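You operate a simulated robot arm through the tools that you are given. There is no shell and no other tool. Be economical: measure what you need, move in short steps, check, and stop when the job is done.

The job below is to be done with a simulated robot arm. You get a single attempt, and the scene is never put back.

JOB
Press the coil from the black mat to the card's height.
Fine: wind the press back up and slide the coil out; it stays on the grey plate.

It is judged by the outcome, as a careful person would: the job done as asked, and still so three seconds after it is handed in. It fails if anything else is knocked over, pushed out of place, dropped, spilled or broken.

ROBOT AND FRAMES
A 6-joint arm with a two-finger parallel gripper, fixed in place. Base frame: the origin is at the foot of the arm, x ahead of it, y to its left, z up; the work surface is at about z = 83. Units: cm, degrees, N and s.
With the tool pointing down near the work surface it reaches from about 26 to 68 cm from the base axis. Its first joint turns from -66.0 to 66.0 degrees. Payload 2.9 kg.
The TCP is the grasp point between the finger pads, 3 cm short of the fingertips. In the tool frame z runs along the fingers and y along their closing line. The gripper opens to 11 cm. The fingers are 2 cm wide and 1 cm thick; the gripper's body (4.8 by 11.2 cm) begins 5.5 cm behind the TCP.
Orientation is that of the tool frame in the base frame, as a unit quaternion [x, y, z, w]. With the fingers straight down and closing along the base's y, the tool's x points along the base's -x, its y along +y and its z along -z.

CONTROLS
- The arm moves only by the tool drive_tool. Its argument "steps" is a list of rows, each a list of 3 entries, a list of its own where there are three numbers: the shift along the base's x, y, z in cm, then the turn, a rotation vector about the base's x, y, z in degrees, then the opening, from 0 (shut) to 1 (fully open). In form: [[[tx, ty, tz], [ax, ay, az], fingers], ...]. A call has 1 to 12 rows; each row shifts and turns the commanded pose from where the row before left it. Each row takes 0.2 s and may step no farther than 5 cm and 8.6 degrees from the row before; otherwise, or with a gripper value out of range, the whole call is refused. Where a pose cannot be reached the arm comes as near as it can. A force on the tool above 40 N (or 10 N above the force at the start of the call, whichever is more), or a blocked arm, ends the call early, and 0.2 s more pass. Each finger travels about 10.8 cm/s and halts on what it meets, pressing with about 22 N; the grip force reading is that of the motor and also rises with nothing between the fingers. The clock runs only during rows and for 0.2 s after the last one: add rows that do not move to give the fingers time. It gives the time, the measured TCP pose, the force on the tool (base axes), the opening and the grip force at its end, in the units of the frame above (readings bear some noise), with the torque about the TCP (base axes, N m) and any sound that the robot's microphone picked up.
- Cameras (640 x 400 px; columns grow to the right, rows downward): "scene" is fixed at [7.91, 44.25, 139.79]; the picture's right is [-0.73, -0.68, 0.00], its down [-0.30, 0.32, -0.90] and it looks along [0.61, -0.66, -0.44] (base axes); focal length 298 px, centre (320, 200). "wrist" rides on the gripper at [7.2, 1.7, -10.3] in the tool frame; the picture's right is [-0.23, 0.97, 0.00], its down [-0.76, -0.18, -0.62] and it looks along [-0.61, -0.14, 0.78] (tool axes); focal length 222 px, centre (320, 200). There is no depth. A picture from a camera that has moved, and an enlarged one, comes with that camera's place and axes in the base frame and with its lens. The place of the scene camera against the robot may be out by one fixed shift of up to 1.2 cm in any direction.
- grab_frame(camera): a new picture of that camera. It takes no simulated time.
- inspect(camera, box): a new picture of the part [left, top, right, bottom] of that camera's present view, enlarged. It takes no simulated time.
- close_job(): hands the job in; it is judged then, once.

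Work in short steps. Places have to be worked out from the pictures, the camera data and where the tool is seen: move nearer, look again, correct. Check each grasp and each placing, and mend what went wrong. You have 120 turns and 76 pictures in all, those below and enlarged ones among them. Open the gripper and draw the arm clear of the work before you hand the job in, unless the task says otherwise; then end with one line.

The tools are called after "Emit:" as name(argument=value, ...) on one line, values as JSON. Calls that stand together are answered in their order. drive_tool: Moves the arm, as the interface text tells. Its arguments: {"type":"object","properties":{"steps":{"type":"array","items":{"type":"array"}}},"required":["steps"]} The other tools are called the same way: grab_frame (camera) takes a picture; inspect (camera, box) takes an enlarged picture of a part of a camera's view; close_job () hands the job in.

At the start:

```text
clock: 0.0
eef_pos: [38.19, -6.48, 130.92]
tcp_rot: [0.0, 1.0, 0.0, 0.001]
force: [0.3, 0.5, 0.3]
wrist_torque: [0.01, -0.02, -0.01]
width: 10.99
grip_force: 0.0
```

scene: 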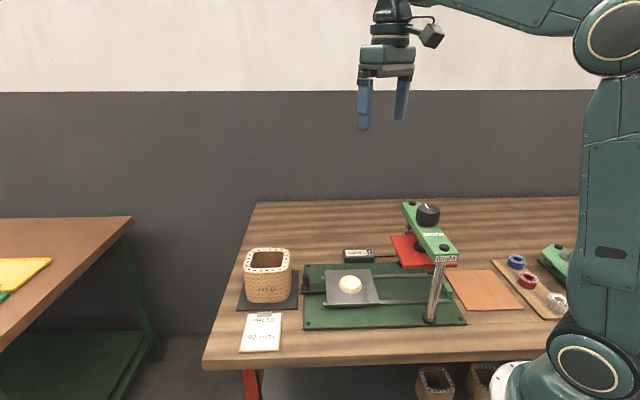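
wrist: 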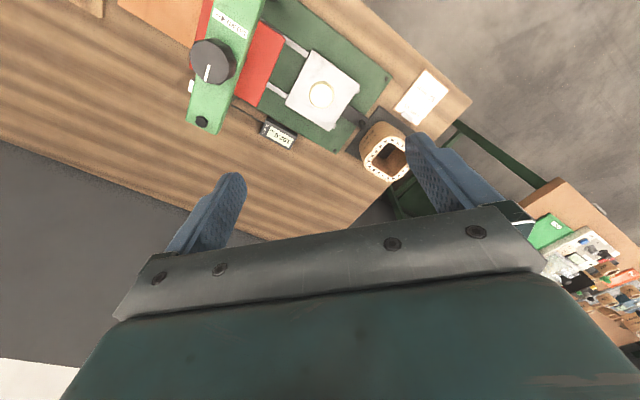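

I'll begin by enlarging the press area, the card and the readout.

Emit:
inspect(camera="scene", box=[230, 190, 470, 360])

Emit:
inspect(camera="scene", box=[235, 300, 295, 360])

Emit:
inspect(camera="scene", box=[440, 230, 580, 330])

Emit:
inspect(camera="wrist", box=[170, 0, 470, 190])

```text
2.35 times, centred on (350, 275) of scene
camera zoom: at [7.91, 44.25, 139.79], right [-0.73, -0.68, 0.0], down [-0.3, 0.32, -0.9], along [0.61, -0.66, -0.44], focal length 702 px, centre (249, 24)
```

zoom: 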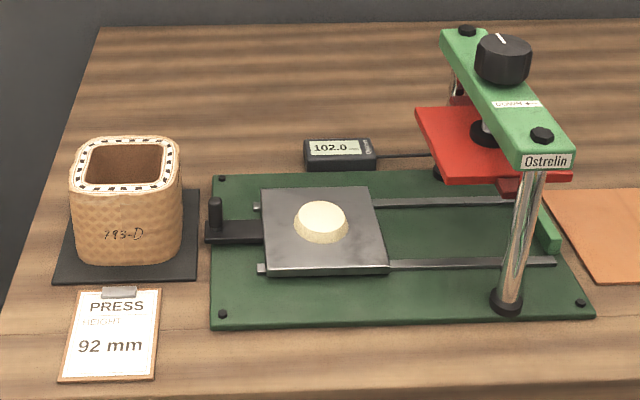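

```text
6.67 times, centred on (265, 330) of scene
camera zoom: at [7.91, 44.25, 139.79], right [-0.73, -0.68, 0.0], down [-0.3, 0.32, -0.9], along [0.61, -0.66, -0.44], focal length 1988 px, centre (687, -667)
```

zoom: 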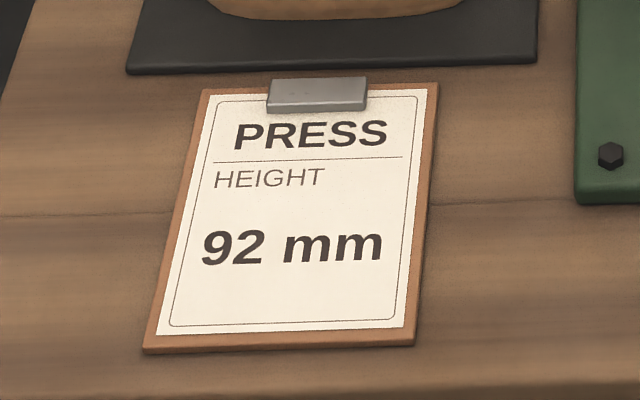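

```text
4.00 times, centred on (510, 280) of scene
camera zoom: at [7.91, 44.25, 139.79], right [-0.73, -0.68, 0.0], down [-0.3, 0.32, -0.9], along [0.61, -0.66, -0.44], focal length 1192 px, centre (-440, -120)
```

zoom: 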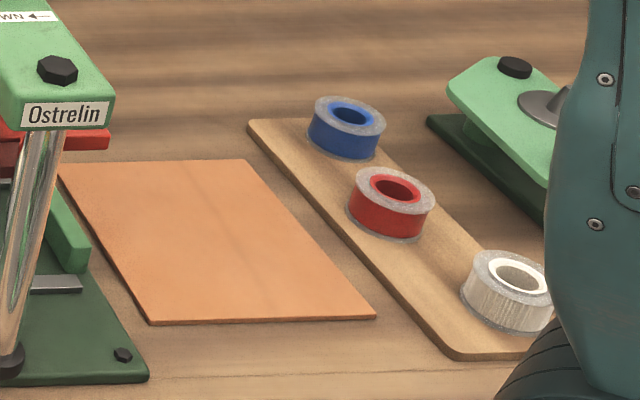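

```text
2.11 times, centred on (320, 95) of wrist
camera zoom: at [31.03, -4.71, 141.43], right [0.23, 0.97, 0.0], down [0.76, -0.18, 0.62], along [0.61, -0.14, -0.78], focal length 468 px, centre (320, 421)
```

zoom: 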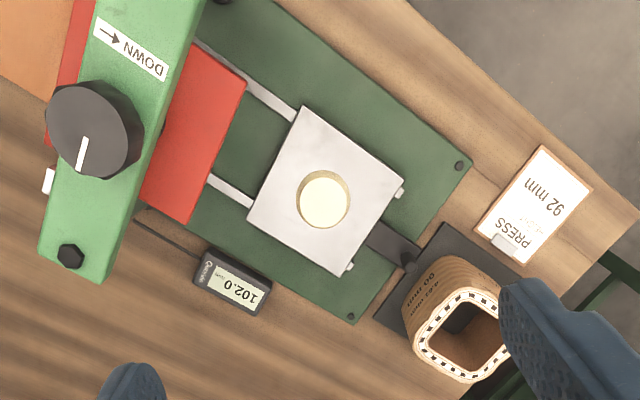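

The card asks for 92 mm and the readout shows 102.0. The coil on the black mat has to go onto the plate, probably around the cream plug, so I'll move the wrist camera nearer the coil to measure it.

Emit:
drive_tool(steps=[[[1.7, 2.0, -3], [0, 0, 0], 1], [[1.7, 2.0, -3], [0, 0, 0], 1], [[1.7, 2.0, -3], [0, 0, 0], 1], [[1.7, 2.0, -3], [0, 0, 0], 1], [[1.7, 2.0, -3], [0, 0, 0], 1], [[1.7, 2.0, -3], [0, 0, 0], 1], [[0, 0, 0], [0, 0, 0], 1]])

Emit:
grab_frame(camera="wrist")

Emit:
grab_frame(camera="scene")

```text
clock: 1.6
eef_pos: [48.31, 5.45, 112.93]
tcp_rot: [0.0, 1.0, 0.0, 0.001]
force: [0.1, 0.8, -0.4]
wrist_torque: [0.0, -0.01, -0.02]
width: 11.03
grip_force: 0.0
```

```text
69 pictures are left
camera wrist: at [41.15, 7.25, 123.32], right [0.23, 0.97, 0.0], down [0.76, -0.18, 0.62], along [0.61, -0.14, -0.78], focal length 222 px, centre (320, 200)
```

wrist: 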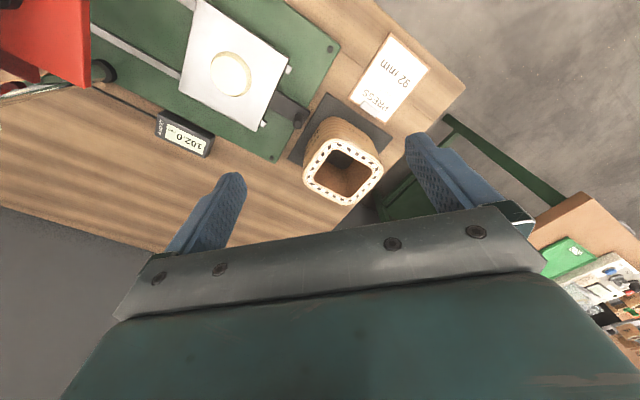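

```text
68 pictures are left
```

scene: 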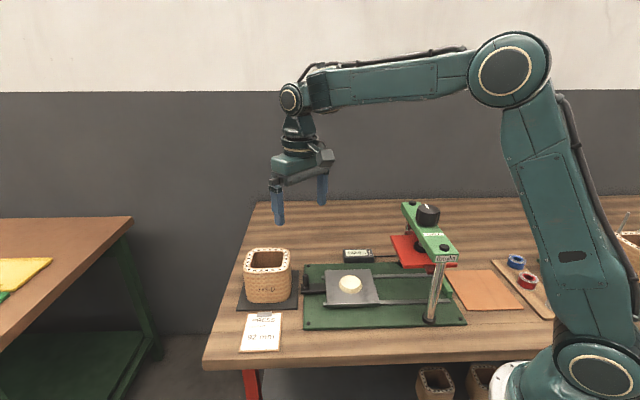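

I'll zoom in for exact pixel positions of the coil rim.

Emit:
inspect(camera="wrist", box=[270, 80, 430, 220])

Emit:
inspect(camera="scene", box=[220, 230, 320, 330])

```text
2.86 times, centred on (350, 150) of wrist
camera zoom: at [41.15, 7.25, 123.32], right [0.23, 0.97, 0.0], down [0.76, -0.18, 0.62], along [0.61, -0.14, -0.78], focal length 635 px, centre (234, 343)
```

zoom: 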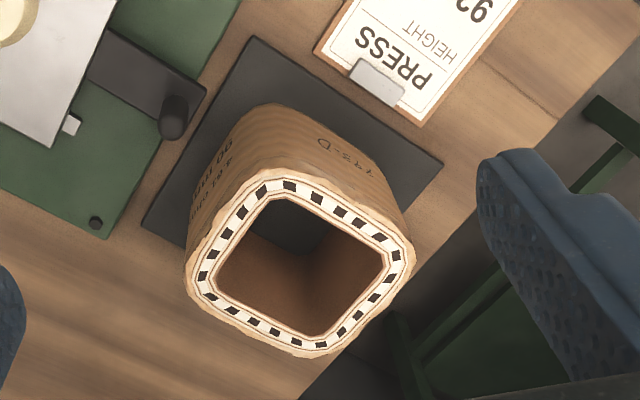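

```text
4.00 times, centred on (270, 280) of scene
camera zoom: at [7.91, 44.25, 139.79], right [-0.73, -0.68, 0.0], down [-0.3, 0.32, -0.9], along [0.61, -0.66, -0.44], focal length 1192 px, centre (520, -120)
```

zoom: 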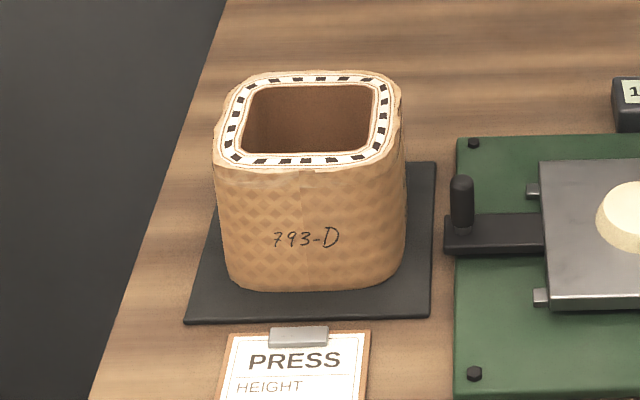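

The coil sits at about (60.4, 6.5) with its sides at 45°. I'll zoom in on the writing on its other face, and on the plate and plug.

Emit:
inspect(camera="wrist", box=[310, 110, 350, 150])

Emit:
inspect(camera="wrist", box=[150, 0, 310, 140])

Emit:
inspect(camera="scene", box=[380, 190, 480, 330])

```text
10.00 times, centred on (330, 130) of wrist
camera zoom: at [41.15, 7.25, 123.32], right [0.23, 0.97, 0.0], down [0.76, -0.18, 0.62], along [0.61, -0.14, -0.78], focal length 2221 px, centre (220, 900)
```

zoom: 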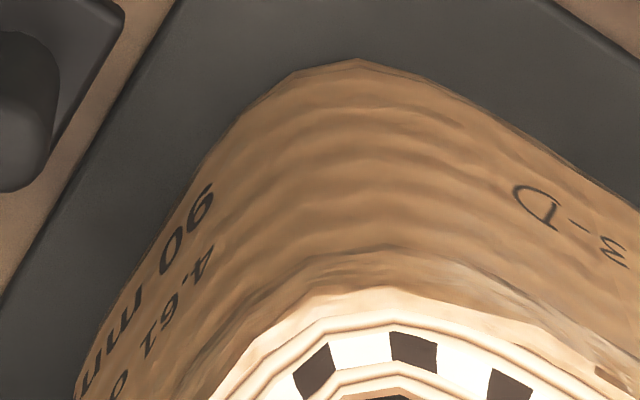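

```text
2.86 times, centred on (230, 70) of wrist
camera zoom: at [41.15, 7.25, 123.32], right [0.23, 0.97, 0.0], down [0.76, -0.18, 0.62], along [0.61, -0.14, -0.78], focal length 635 px, centre (577, 571)
```

zoom: 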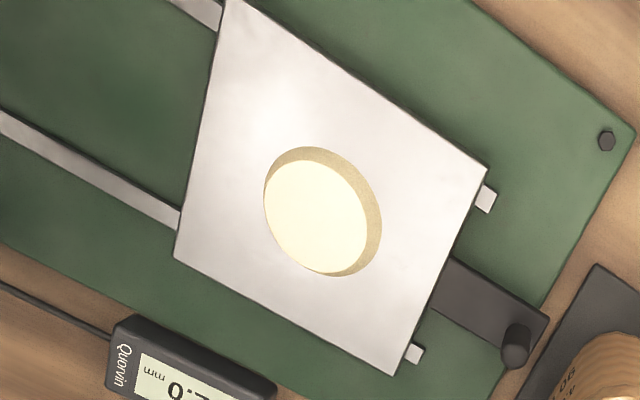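

```text
2.86 times, centred on (430, 260) of scene
camera zoom: at [7.91, 44.25, 139.79], right [-0.73, -0.68, 0.0], down [-0.3, 0.32, -0.9], along [0.61, -0.66, -0.44], focal length 852 px, centre (6, 29)
```

zoom: 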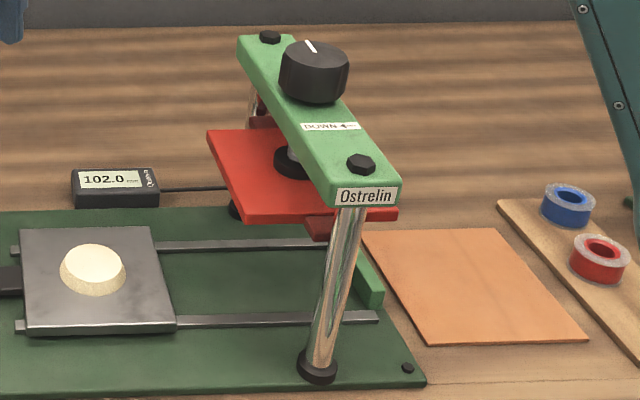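

The plug is at about (44.2, -7.15), centred on a 12.9 cm plate whose sides are also at 45°. I'll turn the hand +45° so the fingers close along the coil's narrow direction, and move over the coil.

Emit:
drive_tool(steps=[[[1.0, 0.1, 0], [0, 0, 7.5], 1], [[1.0, 0.1, 0], [0, 0, 7.5], 1], [[1.0, 0.1, 0], [0, 0, 7.5], 1], [[1.0, 0.1, 0], [0, 0, 7.5], 1], [[1.0, 0.1, 0], [0, 0, 7.5], 1], [[1.0, 0.1, 0], [0, 0, 7.5], 1], [[0, 0, 0], [0, 0, 0], 1]])

Emit:
grab_frame(camera="wrist")

```text
clock: 3.2
eef_pos: [54.51, 6.03, 113.05]
tcp_rot: [-0.383, 0.924, 0.0, 0.001]
force: [0.1, 0.4, 0.1]
wrist_torque: [0.02, -0.03, -0.01]
width: 10.99
grip_force: 0.1
```

```text
62 pictures are left
camera wrist: at [48.18, 2.19, 123.44], right [-0.53, 0.85, 0.0], down [0.66, 0.41, 0.62], along [0.53, 0.33, -0.78], focal length 222 px, centre (320, 200)
```

wrist: 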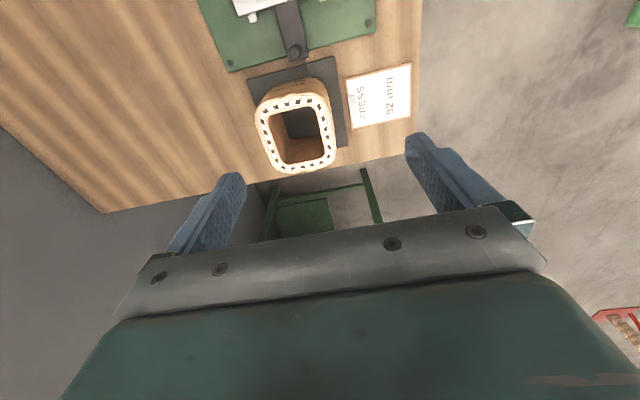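

The hand has turned. I'll move directly above the coil and a little lower, then check the centring.

Emit:
drive_tool(steps=[[[3, 0.25, -3], [0, 0, 0], 1], [[2.9, 0.25, -4], [0, 0, 0], 1], [[0, 0, 0], [0, 0, 0], 1]])

Emit:
inspect(camera="wrist", box=[180, 80, 480, 267])

Emit:
inspect(camera="scene", box=[200, 140, 360, 330])

```text
clock: 4.0
eef_pos: [60.45, 6.79, 106.19]
tcp_rot: [-0.383, 0.924, 0.001, 0.001]
force: [0.1, -0.9, 0.4]
wrist_torque: [0.03, 0.03, 0.02]
width: 10.98
grip_force: 0.1
```

```text
2.13 times, centred on (330, 174) of wrist
camera zoom: at [54.12, 2.83, 116.55], right [-0.53, 0.85, 0.0], down [0.66, 0.41, 0.62], along [0.53, 0.33, -0.78], focal length 474 px, centre (299, 256)
```

zoom: 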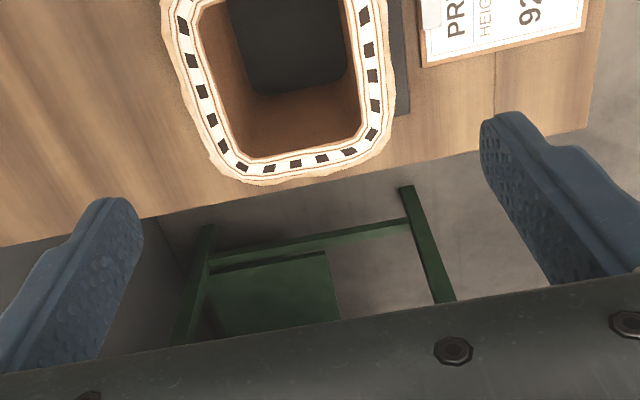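

```text
2.11 times, centred on (280, 235) of scene
camera zoom: at [7.91, 44.25, 139.79], right [-0.73, -0.68, 0.0], down [-0.3, 0.32, -0.9], along [0.61, -0.66, -0.44], focal length 628 px, centre (404, 126)
```

zoom: 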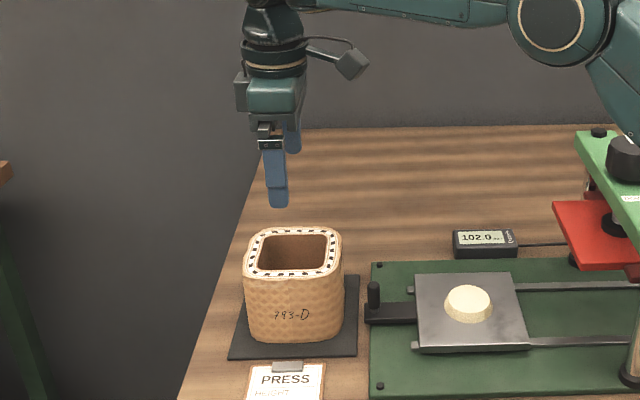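

The coil is 9.7 cm wide in the closing direction and centred near (60.65, 6.35), which leaves about 0.6 cm of clearance per finger. I'll correct the position, lower to just above the rim and check.

Emit:
drive_tool(steps=[[[0.2, -0.44, -4], [0, 0, 0], 1], [[0, 0, -4], [0, 0, 0], 1], [[0, 0, 0], [0, 0, 0], 1]])

Emit:
inspect(camera="wrist", box=[120, 0, 540, 262])

Emit:
inspect(camera="scene", box=[200, 180, 340, 320])

```text
clock: 4.8
eef_pos: [60.49, 6.27, 98.02]
tcp_rot: [-0.383, 0.924, 0.0, 0.001]
force: [-0.5, -0.3, -0.9]
wrist_torque: [-0.01, -0.01, -0.01]
width: 10.99
grip_force: 0.1
```

```text
1.52 times, centred on (330, 131) of wrist
camera zoom: at [54.35, 2.32, 108.46], right [-0.53, 0.85, 0.0], down [0.66, 0.41, 0.62], along [0.53, 0.33, -0.78], focal length 338 px, centre (305, 305)
```

zoom: 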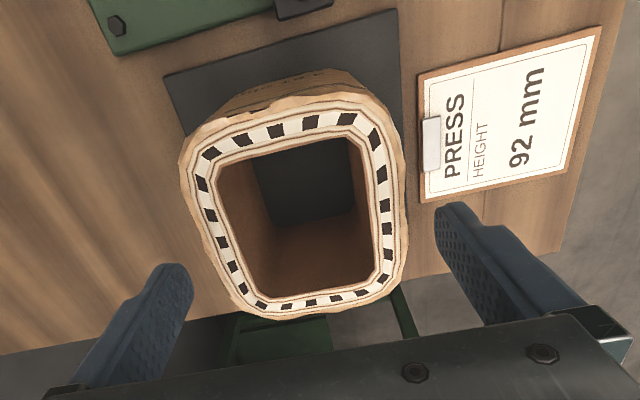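

```text
2.86 times, centred on (270, 250) of scene
camera zoom: at [7.91, 44.25, 139.79], right [-0.73, -0.68, 0.0], down [-0.3, 0.32, -0.9], along [0.61, -0.66, -0.44], focal length 852 px, centre (463, 57)
```

zoom: 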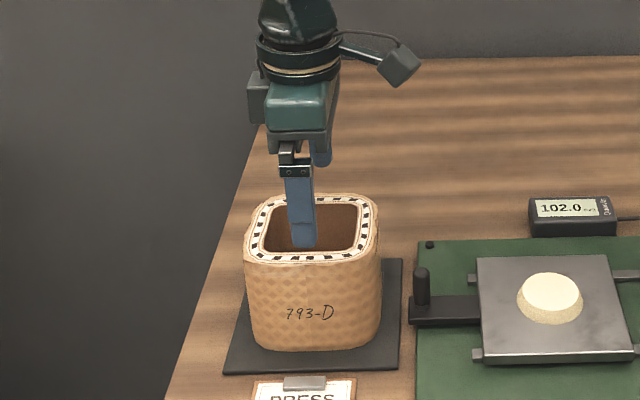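

The fingers straddle the rim, and the coil's centre looks about 0.3 cm further along (1,-1). I'll nudge that way and lower slowly over the coil.

Emit:
drive_tool(steps=[[[0.2, -0.15, -1], [0, 0, 0], 1], [[0, 0, -1], [0, 0, 0], 1], [[0, 0, -1], [0, 0, 0], 1], [[0, 0, -1], [0, 0, 0], 1], [[0, 0, 0], [0, 0, 0], 1]])

Emit:
inspect(camera="wrist", box=[120, 0, 540, 262])

Emit:
inspect(camera="scene", box=[200, 180, 340, 320])

```text
clock: 6.0
eef_pos: [60.75, 5.92, 93.99]
tcp_rot: [-0.383, 0.924, 0.001, 0.001]
force: [3.4, -4.2, 2.2]
wrist_torque: [-0.15, -0.23, -0.02]
width: 11.01
grip_force: 0.0
```

```text
1.52 times, centred on (330, 131) of wrist
camera zoom: at [54.53, 2.17, 104.41], right [-0.53, 0.85, 0.0], down [0.66, 0.41, 0.62], along [0.53, 0.33, -0.78], focal length 338 px, centre (305, 305)
```

zoom: 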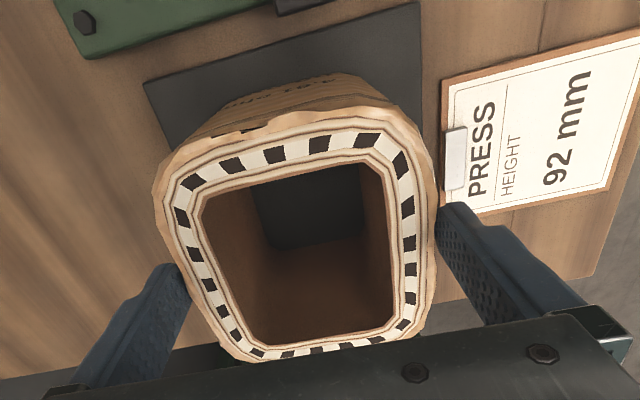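

```text
2.86 times, centred on (270, 250) of scene
camera zoom: at [7.92, 44.24, 139.8], right [-0.73, -0.68, 0.0], down [-0.3, 0.32, -0.9], along [0.61, -0.66, -0.44], focal length 852 px, centre (463, 57)
```

zoom: 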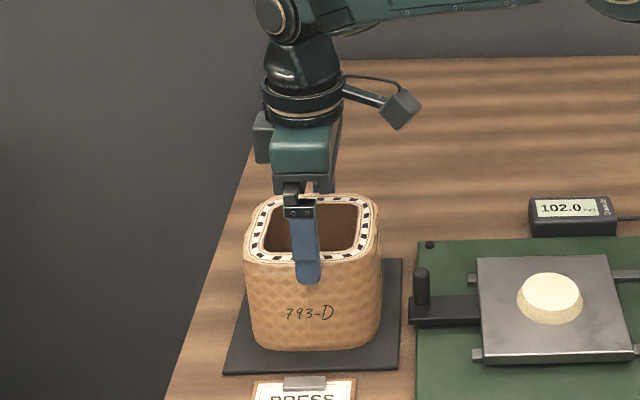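

The force shows the (+x, -y) finger brushing the coil, so the hand must shift a little more towards (+x, -y). Then I'll keep lowering.

Emit:
drive_tool(steps=[[[0.2, -0.2, 0], [0, 0, 0], 1], [[0, 0, 0], [0, 0, 0], 1]])

```text
clock: 6.6
eef_pos: [60.99, 6.01, 94.07]
tcp_rot: [-0.384, 0.923, 0.0, -0.001]
force: [-4.2, 3.9, 2.8]
wrist_torque: [0.15, 0.23, -0.08]
width: 10.98
grip_force: 0.0
```

Now the other finger touches, so the fit is very tight. An inside grip is safer, so I'll back up straight out after re-centring.

Emit:
drive_tool(steps=[[[-0.1, 0.1, 0], [0, 0, 0], 1], [[0, 0, 0], [0, 0, 0], 1]])

```text
clock: 7.2
eef_pos: [60.94, 5.97, 94.13]
tcp_rot: [-0.383, 0.924, 0.0, 0.0]
force: [-1.0, 2.7, -1.4]
wrist_torque: [0.03, -0.03, -0.06]
width: 11.01
grip_force: 0.1
```

The fit is too tight outside, with only about 0.1 cm of play. I'll lift clear, narrow the fingers, and look before inserting them in the hole.

Emit:
drive_tool(steps=[[[0, 0, -0.0], [0, 0, 0], 1], [[0, 0, 1], [0, 0, 0], 1], [[0, 0, 2], [0, 0, 0], 1], [[0, 0, 2], [0, 0, 0], 1], [[0, 0, 1], [0, 0, 0], 0.3], [[0, 0, 0], [0, 0, 0], 0.3], [[0, 0, 0], [0, 0, 0], 0.3], [[0, 0, 0], [0, 0, 0], 0.3]])

Emit:
inspect(camera="wrist", box=[120, 0, 540, 262])

Emit:
inspect(camera="scene", box=[200, 180, 340, 320])

```text
clock: 9.0
eef_pos: [60.81, 6.13, 100.14]
tcp_rot: [-0.383, 0.924, 0.0, 0.001]
force: [-0.8, -0.1, 0.7]
wrist_torque: [-0.05, -0.04, 0.02]
width: 3.31
grip_force: 0.0
```

```text
1.52 times, centred on (330, 131) of wrist
camera zoom: at [54.53, 2.12, 110.47], right [-0.53, 0.85, 0.0], down [0.66, 0.41, 0.62], along [0.53, 0.33, -0.78], focal length 338 px, centre (305, 305)
```

zoom: 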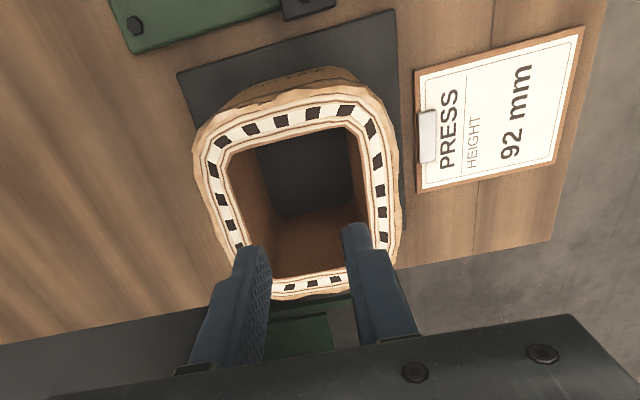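

```text
2.86 times, centred on (270, 250) of scene
camera zoom: at [7.91, 44.25, 139.79], right [-0.73, -0.68, 0.0], down [-0.3, 0.32, -0.9], along [0.61, -0.66, -0.44], focal length 852 px, centre (463, 57)
```

zoom: 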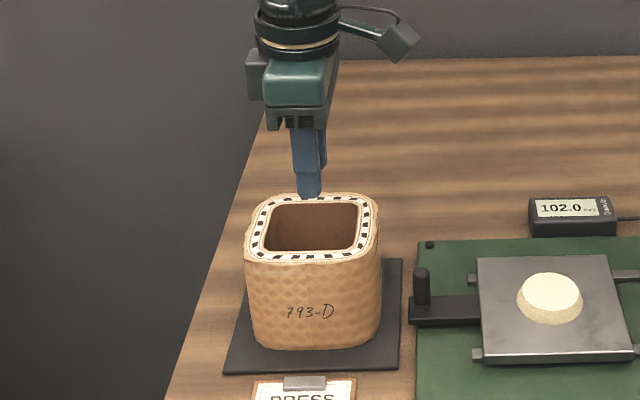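

The fingers are aligned with the opening. I'll narrow them a bit more and go down inside to TCP z ≈ 90, with the force guard on.

Emit:
drive_tool(steps=[[[0, 0, 0], [0, 0, 0], 0.2], [[0, 0, -1], [0, 0, 0], 0.2], [[0, 0, -1.5], [0, 0, 0], 0.2], [[0, 0, -1.5], [0, 0, 0], 0.2], [[0, 0, -1.5], [0, 0, 0], 0.2], [[0, 0, -1.5], [0, 0, 0], 0.2], [[0, 0, -1.5], [0, 0, 0], 0.2], [[0, 0, -1.5], [0, 0, 0], 0.2], [[0, 0, 0], [0, 0, 0], 0.2]])

Emit:
inspect(camera="wrist", box=[120, 0, 540, 262])

Emit:
inspect(camera="scene", box=[200, 180, 340, 320])

```text
clock: 11.0
eef_pos: [60.87, 6.23, 89.97]
tcp_rot: [-0.382, 0.924, 0.001, 0.0]
force: [-0.5, -0.6, -0.5]
wrist_torque: [0.0, 0.0, 0.0]
width: 2.19
grip_force: 0.0
```

```text
1.52 times, centred on (330, 131) of wrist
camera zoom: at [54.59, 2.24, 100.32], right [-0.53, 0.85, 0.0], down [0.66, 0.41, 0.62], along [0.53, 0.33, -0.78], focal length 338 px, centre (305, 305)
```

zoom: 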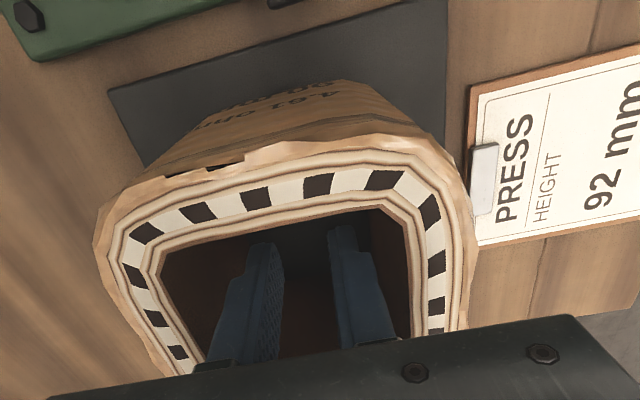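

```text
2.86 times, centred on (270, 250) of scene
camera zoom: at [7.91, 44.25, 139.79], right [-0.73, -0.68, 0.0], down [-0.3, 0.32, -0.9], along [0.61, -0.66, -0.44], focal length 852 px, centre (463, 57)
```

zoom: 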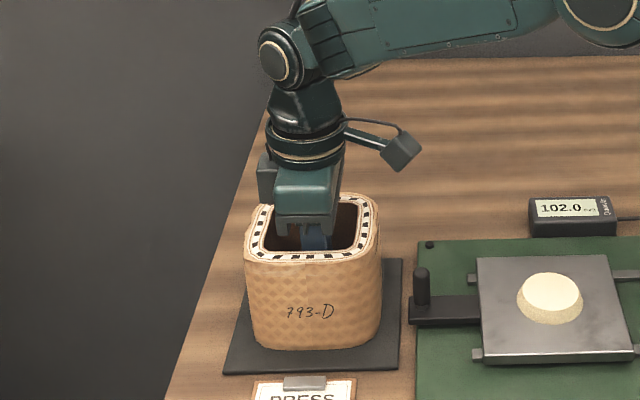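

The fingers are inside without contact. I'll spread them outwards against the walls.

Emit:
drive_tool(steps=[[[0, 0, 0], [0, 0, 0], 0.6], [[0, 0, 0], [0, 0, 0], 0.6], [[0, 0, 0], [0, 0, 0], 0.8], [[0, 0, 0], [0, 0, 0], 0.8]])

```text
clock: 12.0
eef_pos: [60.86, 6.1, 89.96]
tcp_rot: [-0.382, 0.924, 0.001, 0.0]
force: [1.3, -2.2, -2.9]
wrist_torque: [-0.01, -0.01, -0.06]
width: 4.04
grip_force: 0.0
```

The fingers stopped at a 4.0 cm gap, so they are against the walls. I'll try a small lift.

Emit:
drive_tool(steps=[[[0, 0, 0.5], [0, 0, 0], 1], [[0, 0, 0.5], [0, 0, 0], 1], [[0, 0, 0.5], [0, 0, 0], 1], [[0, 0, 0], [0, 0, 0], 1]])

Emit:
inspect(camera="scene", box=[200, 180, 340, 320])

```text
clock: 13.0
eef_pos: [60.77, 6.05, 91.54]
tcp_rot: [-0.383, 0.924, 0.0, 0.002]
force: [-0.5, 0.8, -5.3]
wrist_torque: [0.0, 0.0, -0.02]
width: 4.03
grip_force: 0.1
```

```text
2.86 times, centred on (270, 250) of scene
camera zoom: at [7.92, 44.25, 139.79], right [-0.73, -0.68, 0.0], down [-0.3, 0.32, -0.9], along [0.61, -0.66, -0.44], focal length 852 px, centre (463, 57)
```

zoom: 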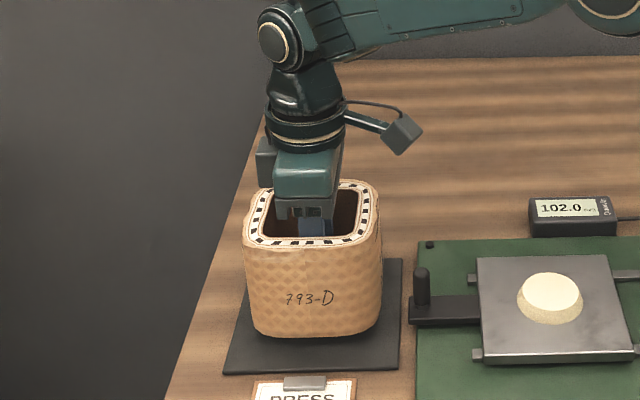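

The coil is lifted cleanly (5.3 N, no torque). I'll raise it and carry it over the plug at (44.2, -7.15), staying high.

Emit:
drive_tool(steps=[[[0, 0, 4], [0, 0, 0], 1], [[0, 0, 4], [0, 0, 0], 1], [[-2.76, -2.2, 0], [0, 0, 0], 1], [[-2.76, -2.2, 0], [0, 0, 0], 1], [[-2.76, -2.2, 0], [0, 0, 0], 1], [[-2.76, -2.2, 0], [0, 0, 0], 1], [[-2.76, -2.2, 0], [0, 0, 0], 1], [[-2.76, -2.2, 0], [0, 0, 0], 1], [[0, 0, 0], [0, 0, 0], 1], [[0, 0, 0], [0, 0, 0], 1]])

Emit:
grab_frame(camera="wrist")

Emit:
inspect(camera="scene", box=[260, 160, 460, 340])

```text
clock: 15.2
eef_pos: [44.17, -7.2, 99.48]
tcp_rot: [-0.383, 0.924, -0.001, 0.001]
force: [-0.6, 1.1, -5.6]
wrist_torque: [-0.02, 0.02, 0.01]
width: 4.05
grip_force: 0.0
```

```text
50 pictures are left
camera wrist: at [37.97, -11.16, 109.82], right [-0.53, 0.85, 0.0], down [0.66, 0.41, 0.62], along [0.53, 0.33, -0.78], focal length 222 px, centre (320, 200)
```

wrist: 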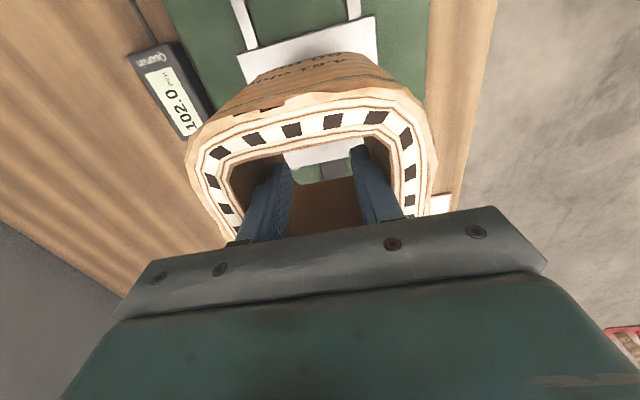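

```text
2.22 times, centred on (360, 250) of scene
camera zoom: at [7.92, 44.25, 139.79], right [-0.73, -0.68, 0.0], down [-0.3, 0.32, -0.9], along [0.61, -0.66, -0.44], focal length 662 px, centre (231, 89)
```

zoom: 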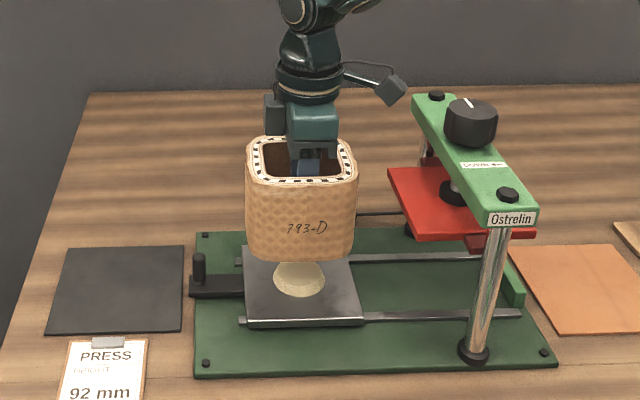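

The coil looks roughly over the plug, but the fit is tight. I'll shift so the wrist camera is directly above the plug, where the view doesn't depend on height, to fix its position exactly.

Emit:
drive_tool(steps=[[[3.1, 2.0, 0], [0, 0, 0], 1], [[3.1, 2.0, 0], [0, 0, 0], 1], [[0, 0, 0], [0, 0, 0], 1], [[0, 0, 0], [0, 0, 0], 1]])

Emit:
inspect(camera="wrist", box=[220, 0, 420, 125])

```text
clock: 16.2
eef_pos: [50.48, -3.16, 99.6]
tcp_rot: [-0.383, 0.924, 0.001, 0.0]
force: [0.7, -0.6, -5.6]
wrist_torque: [-0.06, 0.02, 0.02]
width: 4.04
grip_force: 0.1
```

```text
3.20 times, centred on (320, 62) of wrist
camera zoom: at [44.22, -7.09, 109.87], right [-0.53, 0.85, 0.0], down [0.66, 0.41, 0.62], along [0.53, 0.33, -0.78], focal length 711 px, centre (320, 640)
```

zoom: 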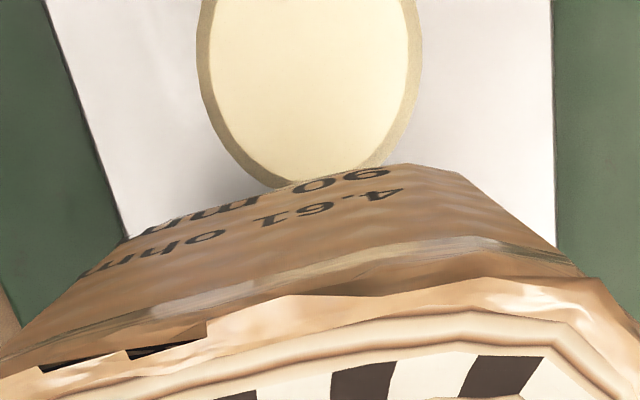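

Seen from above, the plug centre is near (44.2, -7.4). I'll move back there and lower until just above the plug.

Emit:
drive_tool(steps=[[[-3.15, -2.1, 0], [0, 0, 0], 1], [[-3.1, -2.12, 0], [0, 0, 0], 1], [[0, 0, -2], [0, 0, 0], 1], [[0, 0, -2], [0, 0, 0], 1], [[0, 0, -1], [0, 0, 0], 1], [[0, 0, 0], [0, 0, 0], 1]])

Emit:
inspect(camera="scene", box=[290, 200, 410, 320])

Emit:
inspect(camera="wrist", box=[180, 20, 480, 250])

```text
clock: 17.6
eef_pos: [44.3, -7.4, 94.5]
tcp_rot: [-0.383, 0.924, 0.0, 0.001]
force: [-0.1, -0.4, -5.0]
wrist_torque: [-0.01, 0.0, -0.02]
width: 4.06
grip_force: 0.0
```

```text
3.33 times, centred on (350, 260) of scene
camera zoom: at [7.92, 44.25, 139.79], right [-0.73, -0.68, 0.0], down [-0.3, 0.32, -0.9], along [0.61, -0.66, -0.44], focal length 994 px, centre (220, 0)
```

zoom: 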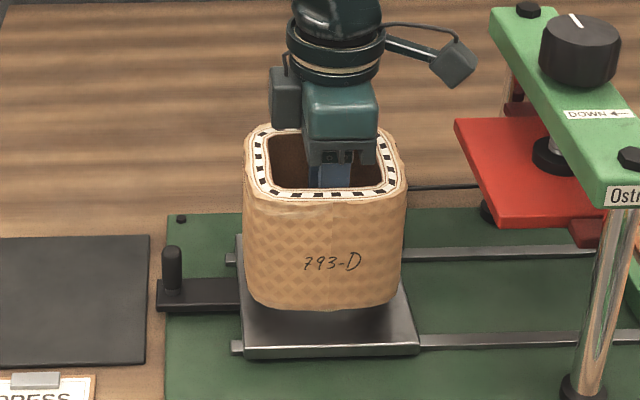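

```text
1.74 times, centred on (330, 135) of wrist
camera zoom: at [38.05, -11.49, 104.84], right [-0.53, 0.85, 0.0], down [0.66, 0.41, 0.62], along [0.53, 0.33, -0.78], focal length 386 px, centre (303, 313)
```

zoom: 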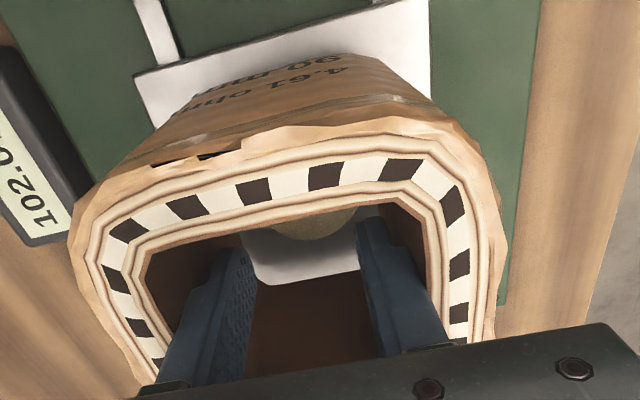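

Through the hole the plug looks centred both ways. I'll lower gently until it seats.

Emit:
drive_tool(steps=[[[0, 0, -0.6], [0, 0, 0], 1], [[0, 0, -0.6], [0, 0, 0], 1], [[0, 0, -0.6], [0, 0, 0], 1], [[0, 0, 0], [0, 0, 0], 1]])

```text
clock: 18.6
eef_pos: [44.18, -7.43, 92.75]
tcp_rot: [-0.382, 0.924, 0.001, 0.001]
force: [-0.1, 0.3, -5.5]
wrist_torque: [0.0, -0.02, -0.05]
width: 4.05
grip_force: 0.1
```

No contact yet, so I continue in smaller steps.

Emit:
drive_tool(steps=[[[0, 0, -0.4], [0, 0, 0], 1], [[0, 0, -0.4], [0, 0, 0], 1], [[0, 0, 0], [0, 0, 0], 1]])

Emit:
inspect(camera="scene", box=[290, 200, 410, 320])

```text
clock: 19.4
eef_pos: [44.19, -7.47, 92.12]
tcp_rot: [-0.382, 0.924, -0.002, 0.003]
force: [-5.4, -2.2, 26.7]
wrist_torque: [0.12, 0.0, -0.02]
width: 4.06
grip_force: 0.1
```

```text
3.33 times, centred on (350, 260) of scene
camera zoom: at [7.86, 44.25, 139.8], right [-0.73, -0.68, 0.0], down [-0.3, 0.32, -0.9], along [0.61, -0.66, -0.44], focal length 994 px, centre (220, 0)
```

zoom: 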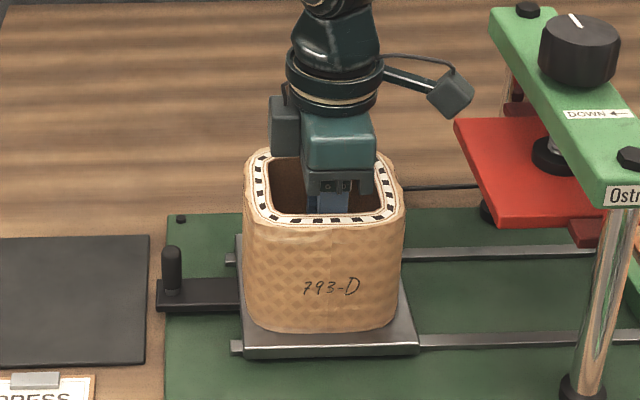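

Contact is felt with TCP at z 92.1. I'll look through the hole to see whether the coil is flat on the plate or resting on the plug's edge.

Emit:
inspect(camera="wrist", box=[180, 20, 480, 250])

Emit:
inspect(camera="scene", box=[325, 270, 385, 320])

```text
1.74 times, centred on (330, 135) of wrist
camera zoom: at [37.92, -11.39, 102.45], right [-0.53, 0.85, 0.0], down [0.66, 0.41, 0.63], along [0.53, 0.33, -0.78], focal length 386 px, centre (303, 313)
```

zoom: 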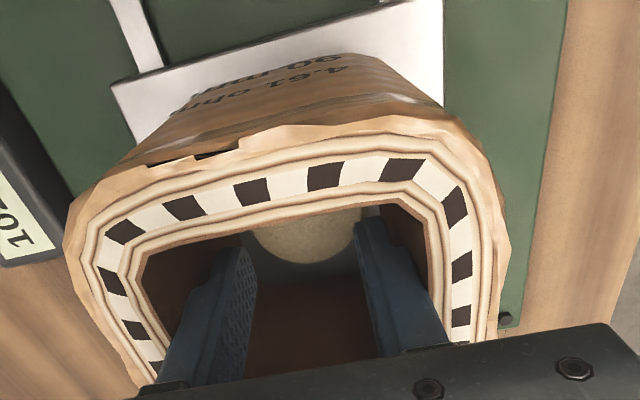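

```text
8.00 times, centred on (355, 295) of scene
camera zoom: at [7.86, 44.25, 139.8], right [-0.73, -0.68, 0.0], down [-0.3, 0.32, -0.9], along [0.61, -0.66, -0.44], focal length 2385 px, centre (40, -560)
```

zoom: 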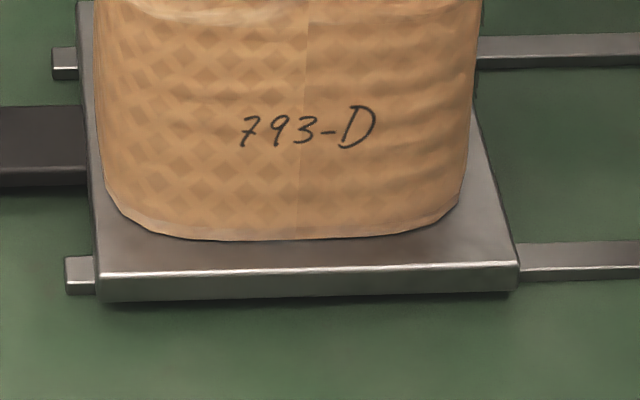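

The plug is inside the hole and the coil looks seated. I'll relieve the push, close the fingers inwards to release, and check for settling.

Emit:
drive_tool(steps=[[[0, 0, 0.15], [0, 0, 0], 1], [[0, 0, 0], [0, 0, 0], 0.2], [[0, 0, 0], [0, 0, 0], 0.2], [[0, 0, 0], [0, 0, 0], 0.2]])

Emit:
inspect(camera="scene", box=[325, 270, 385, 320])

Emit:
inspect(camera="wrist", box=[180, 20, 480, 250])

```text
clock: 20.4
eef_pos: [44.17, -7.46, 92.07]
tcp_rot: [-0.383, 0.924, 0.0, 0.0]
force: [0.1, 0.0, -0.5]
wrist_torque: [0.03, 0.05, 0.0]
width: 2.22
grip_force: 0.1
```

```text
8.00 times, centred on (355, 295) of scene
camera zoom: at [7.91, 44.25, 139.79], right [-0.73, -0.68, 0.0], down [-0.3, 0.32, -0.9], along [0.61, -0.66, -0.44], focal length 2385 px, centre (40, -560)
```

zoom: 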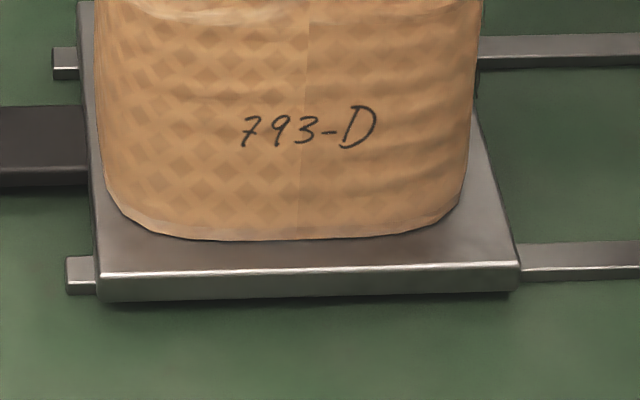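

```text
1.74 times, centred on (330, 135) of wrist
camera zoom: at [37.94, -11.36, 102.46], right [-0.53, 0.85, 0.0], down [0.66, 0.41, 0.62], along [0.53, 0.33, -0.78], focal length 386 px, centre (303, 313)
```

zoom: 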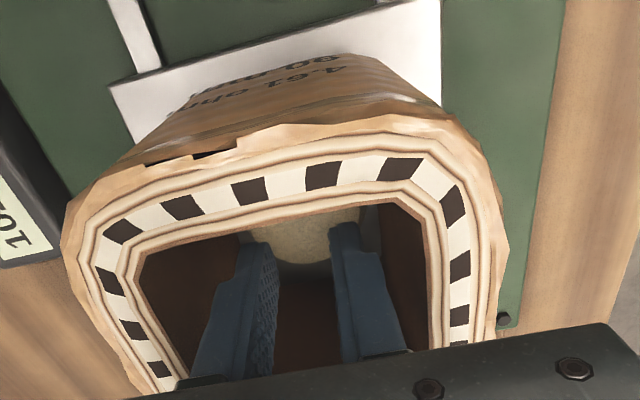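

The coil stayed put and is free of the fingers. I'll lift straight out and look at the seating.

Emit:
drive_tool(steps=[[[0, 0, 1], [0, 0, 0], 0.2], [[0, 0, 3], [0, 0, 0], 0.2], [[0, 0, 4], [0, 0, 0], 0.2], [[0, 0, 4], [0, 0, 0], 0.2], [[3, 3, 2], [0, 0, 0], 0.2], [[2, 2, 0], [0, 0, 0], 0.2], [[0, 0, 0], [0, 0, 0], 0.2]])

Emit:
grab_frame(camera="wrist")

Emit:
inspect(camera="scene", box=[280, 190, 480, 340])

```text
clock: 22.0
eef_pos: [49.42, -2.38, 106.13]
tcp_rot: [-0.383, 0.924, 0.0, 0.001]
force: [-0.2, 0.6, -0.2]
wrist_torque: [-0.05, 0.06, -0.01]
width: 2.21
grip_force: 0.0
```

```text
40 pictures are left
camera wrist: at [43.17, -6.38, 116.5], right [-0.53, 0.85, 0.0], down [0.66, 0.41, 0.62], along [0.53, 0.33, -0.78], focal length 222 px, centre (320, 200)
```

wrist: 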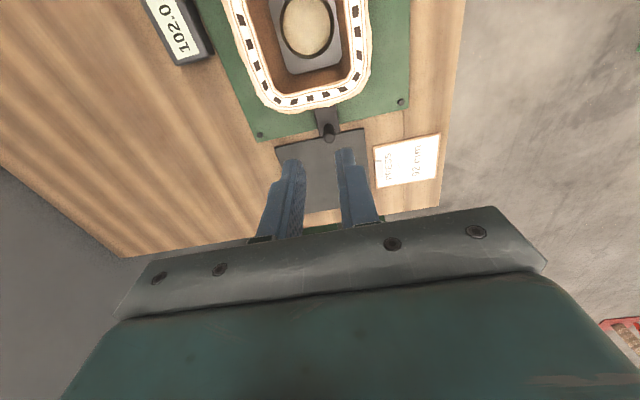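

```text
2.67 times, centred on (380, 265) of scene
camera zoom: at [7.91, 44.25, 139.79], right [-0.73, -0.68, 0.0], down [-0.3, 0.32, -0.9], along [0.61, -0.66, -0.44], focal length 795 px, centre (160, 27)
```

zoom: 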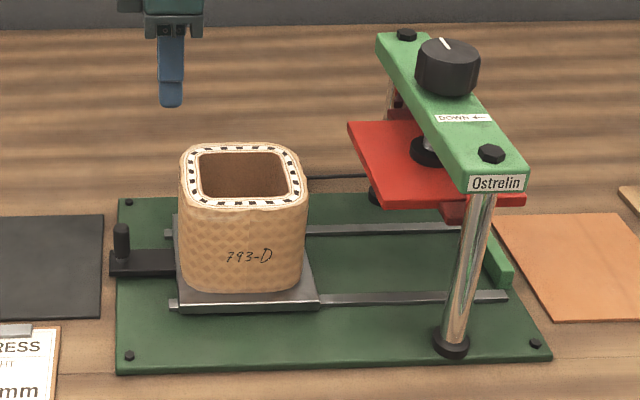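

The coil is seated around the plug with a gap all round. The handle peg is near (52, 0.5). So that the camera doesn't hit the coil or press, I'll turn the hand 180° (camera outwards) before taking the peg.

Emit:
drive_tool(steps=[[[0.3, 0.3, 0], [0, 0, -8.2], 0.2], [[0.3, 0.3, 0], [0, 0, -8.2], 0.2], [[0.3, 0.3, 0], [0, 0, -8.2], 0.2], [[0.3, 0.3, 0], [0, 0, -8.2], 0.2], [[0.3, 0.3, 0], [0, 0, -8.2], 0.2], [[0.3, 0.3, 0], [0, 0, -8.2], 0.2], [[0.3, 0.3, 0], [0, 0, -8.2], 0.2], [[0.3, 0.3, 0], [0, 0, -8.2], 0.2], [[0, 0, 0], [0, 0, -8.2], 0.2], [[0, 0, 0], [0, 0, -8.2], 0.2], [[0, 0, 0], [0, 0, -8.2], 0.2]])

Emit:
drive_tool(steps=[[[0, 0, 0], [0, 0, -8.2], 0.3], [[0, 0, 0], [0, 0, -8.2], 0.3], [[0, 0, 0], [0, 0, -8.2], 0.3], [[0, 0, 0], [0, 0, -8.2], 0.3], [[0, 0, 0], [0, 0, -8.2], 0.3], [[0, 0, 0], [0, 0, -8.2], 0.3], [[0, 0, 0], [0, 0, -8.2], 0.3], [[0, 0, 0], [0, 0, -8.2], 0.3], [[0, 0, 0], [0, 0, -8.2], 0.3], [[0, 0, 0], [0, 0, -8.2], 0.3], [[0, 0, 0], [0, 0, -7.8], 0.3], [[0, 0, 0], [0, 0, 0], 0.3]])

Emit:
grab_frame(camera="wrist")

```text
clock: 24.4
eef_pos: [51.64, 0.03, 106.25]
tcp_rot: [0.386, 0.923, 0.0, 0.0]
force: [0.2, 0.4, -0.6]
wrist_torque: [0.0, 0.02, 0.0]
width: 2.21
grip_force: 0.1
```

```text
clock: 27.0
eef_pos: [51.64, 0.05, 106.17]
tcp_rot: [0.924, 0.382, -0.001, 0.0]
force: [0.6, 0.3, -0.1]
wrist_torque: [0.01, -0.01, -0.01]
width: 3.32
grip_force: 0.1
```

```text
38 pictures are left
camera wrist: at [58.03, 3.96, 116.53], right [0.53, -0.85, 0.0], down [-0.66, -0.41, 0.62], along [-0.53, -0.33, -0.78], focal length 222 px, centre (320, 200)
```

wrist: 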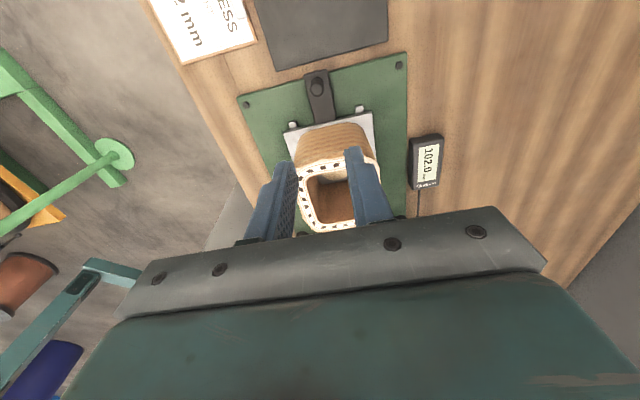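

The turn worked. Combining both views, the peg is near (52.7, 0.95) with its top around z 87. I'll move over it and lower partway.

Emit:
drive_tool(steps=[[[1.05, 0.85, -4], [0, 0, 0], 0.35], [[0, 0, -4], [0, 0, 0], 0.35], [[0, 0, -4], [0, 0, 0], 0.35], [[0, 0, -2.5], [0, 0, 0], 0.35], [[0, 0, 0], [0, 0, 0], 0.35]])

Emit:
inspect(camera="wrist", box=[180, 40, 480, 240])

Emit:
inspect(camera="scene", box=[260, 220, 380, 320])

```text
clock: 28.2
eef_pos: [52.53, 0.75, 91.63]
tcp_rot: [0.924, 0.382, -0.001, 0.0]
force: [1.0, -0.1, 0.0]
wrist_torque: [0.01, 0.02, 0.0]
width: 3.84
grip_force: 0.1
```

```text
2.00 times, centred on (330, 140) of wrist
camera zoom: at [59.0, 4.63, 101.98], right [0.53, -0.85, 0.0], down [-0.66, -0.41, 0.62], along [-0.53, -0.33, -0.78], focal length 444 px, centre (300, 320)
```

zoom: 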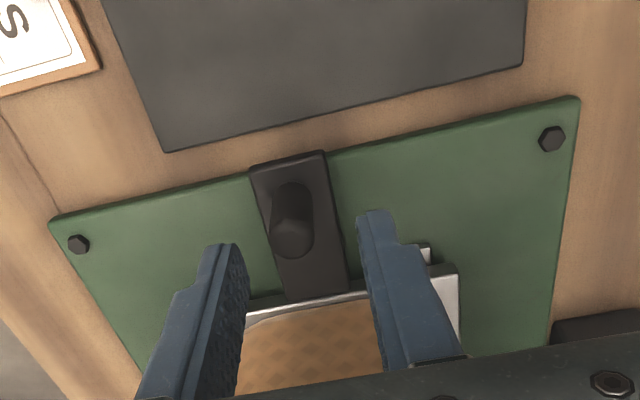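

```text
4.00 times, centred on (320, 270) of scene
camera zoom: at [7.91, 44.25, 139.79], right [-0.73, -0.68, 0.0], down [-0.3, 0.32, -0.9], along [0.61, -0.66, -0.44], focal length 1192 px, centre (320, -80)
```

zoom: 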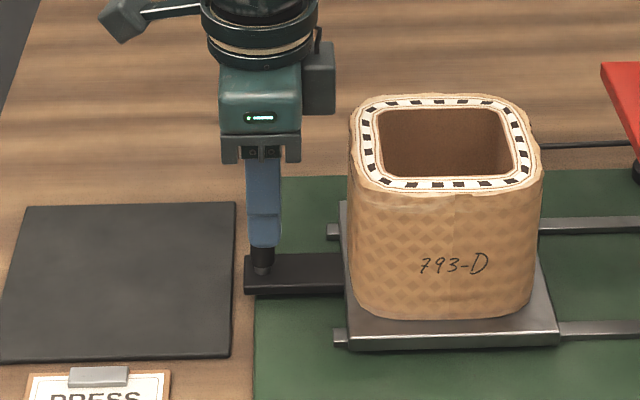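

The peg sits between the fingers. I'll lower until the tips surround it and close.

Emit:
drive_tool(steps=[[[0.1, 0.15, -1], [0, 0, 0], 0.35], [[0, 0, -1], [0, 0, 0], 0.35], [[0, 0, -0.8], [0, 0, 0], 0.35], [[0, 0, 0], [0, 0, 0], 0.1], [[0, 0, 0], [0, 0, 0], 0], [[0, 0, 0], [0, 0, 0], 0]])

Emit:
inspect(camera="scene", box=[260, 220, 380, 320])

```text
clock: 29.6
eef_pos: [52.74, 1.03, 88.89]
tcp_rot: [0.924, 0.384, -0.002, 0.0]
force: [-14.4, 15.0, 2.5]
wrist_torque: [-0.44, -0.28, -0.01]
width: 1.61
grip_force: 45.0
```

```text
4.00 times, centred on (320, 270) of scene
camera zoom: at [7.87, 44.29, 139.78], right [-0.73, -0.68, 0.0], down [-0.3, 0.32, -0.9], along [0.61, -0.66, -0.43], focal length 1192 px, centre (320, -80)
```

zoom: 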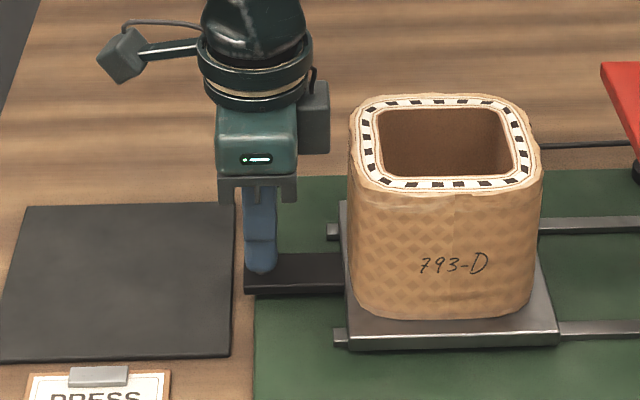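

The peg is gripped with some side load, so I'll relieve that and slide the plate a first 6 cm towards the press.

Emit:
drive_tool(steps=[[[-0.1, 0.1, 0], [0, 0, 0], 0], [[-0.35, -0.35, 0], [0, 0, 0], 0], [[-0.7, -0.7, 0], [0, 0, 0], 0], [[-0.8, -0.8, 0], [0, 0, 0], 0], [[-0.8, -0.8, 0], [0, 0, 0], 0], [[-0.8, -0.8, 0], [0, 0, 0], 0], [[-0.5, -0.5, 0], [0, 0, 0], 0], [[0, 0, 0], [0, 0, 0], 0]])

Emit:
inspect(camera="scene", box=[260, 190, 480, 340])

```text
clock: 31.4
eef_pos: [48.81, -2.83, 88.92]
tcp_rot: [0.924, 0.383, -0.001, 0.001]
force: [-8.5, 7.7, 13.7]
wrist_torque: [0.09, 0.98, 0.05]
width: 1.59
grip_force: 45.2
```

```text
2.67 times, centred on (370, 265) of scene
camera zoom: at [7.87, 44.27, 139.79], right [-0.73, -0.68, 0.0], down [-0.3, 0.32, -0.9], along [0.61, -0.66, -0.44], focal length 795 px, centre (187, 27)
```

zoom: 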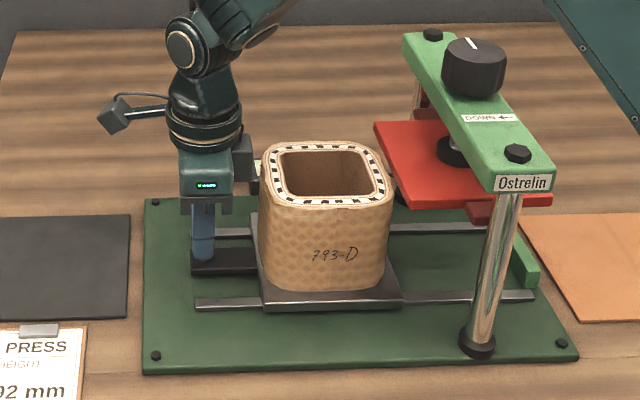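

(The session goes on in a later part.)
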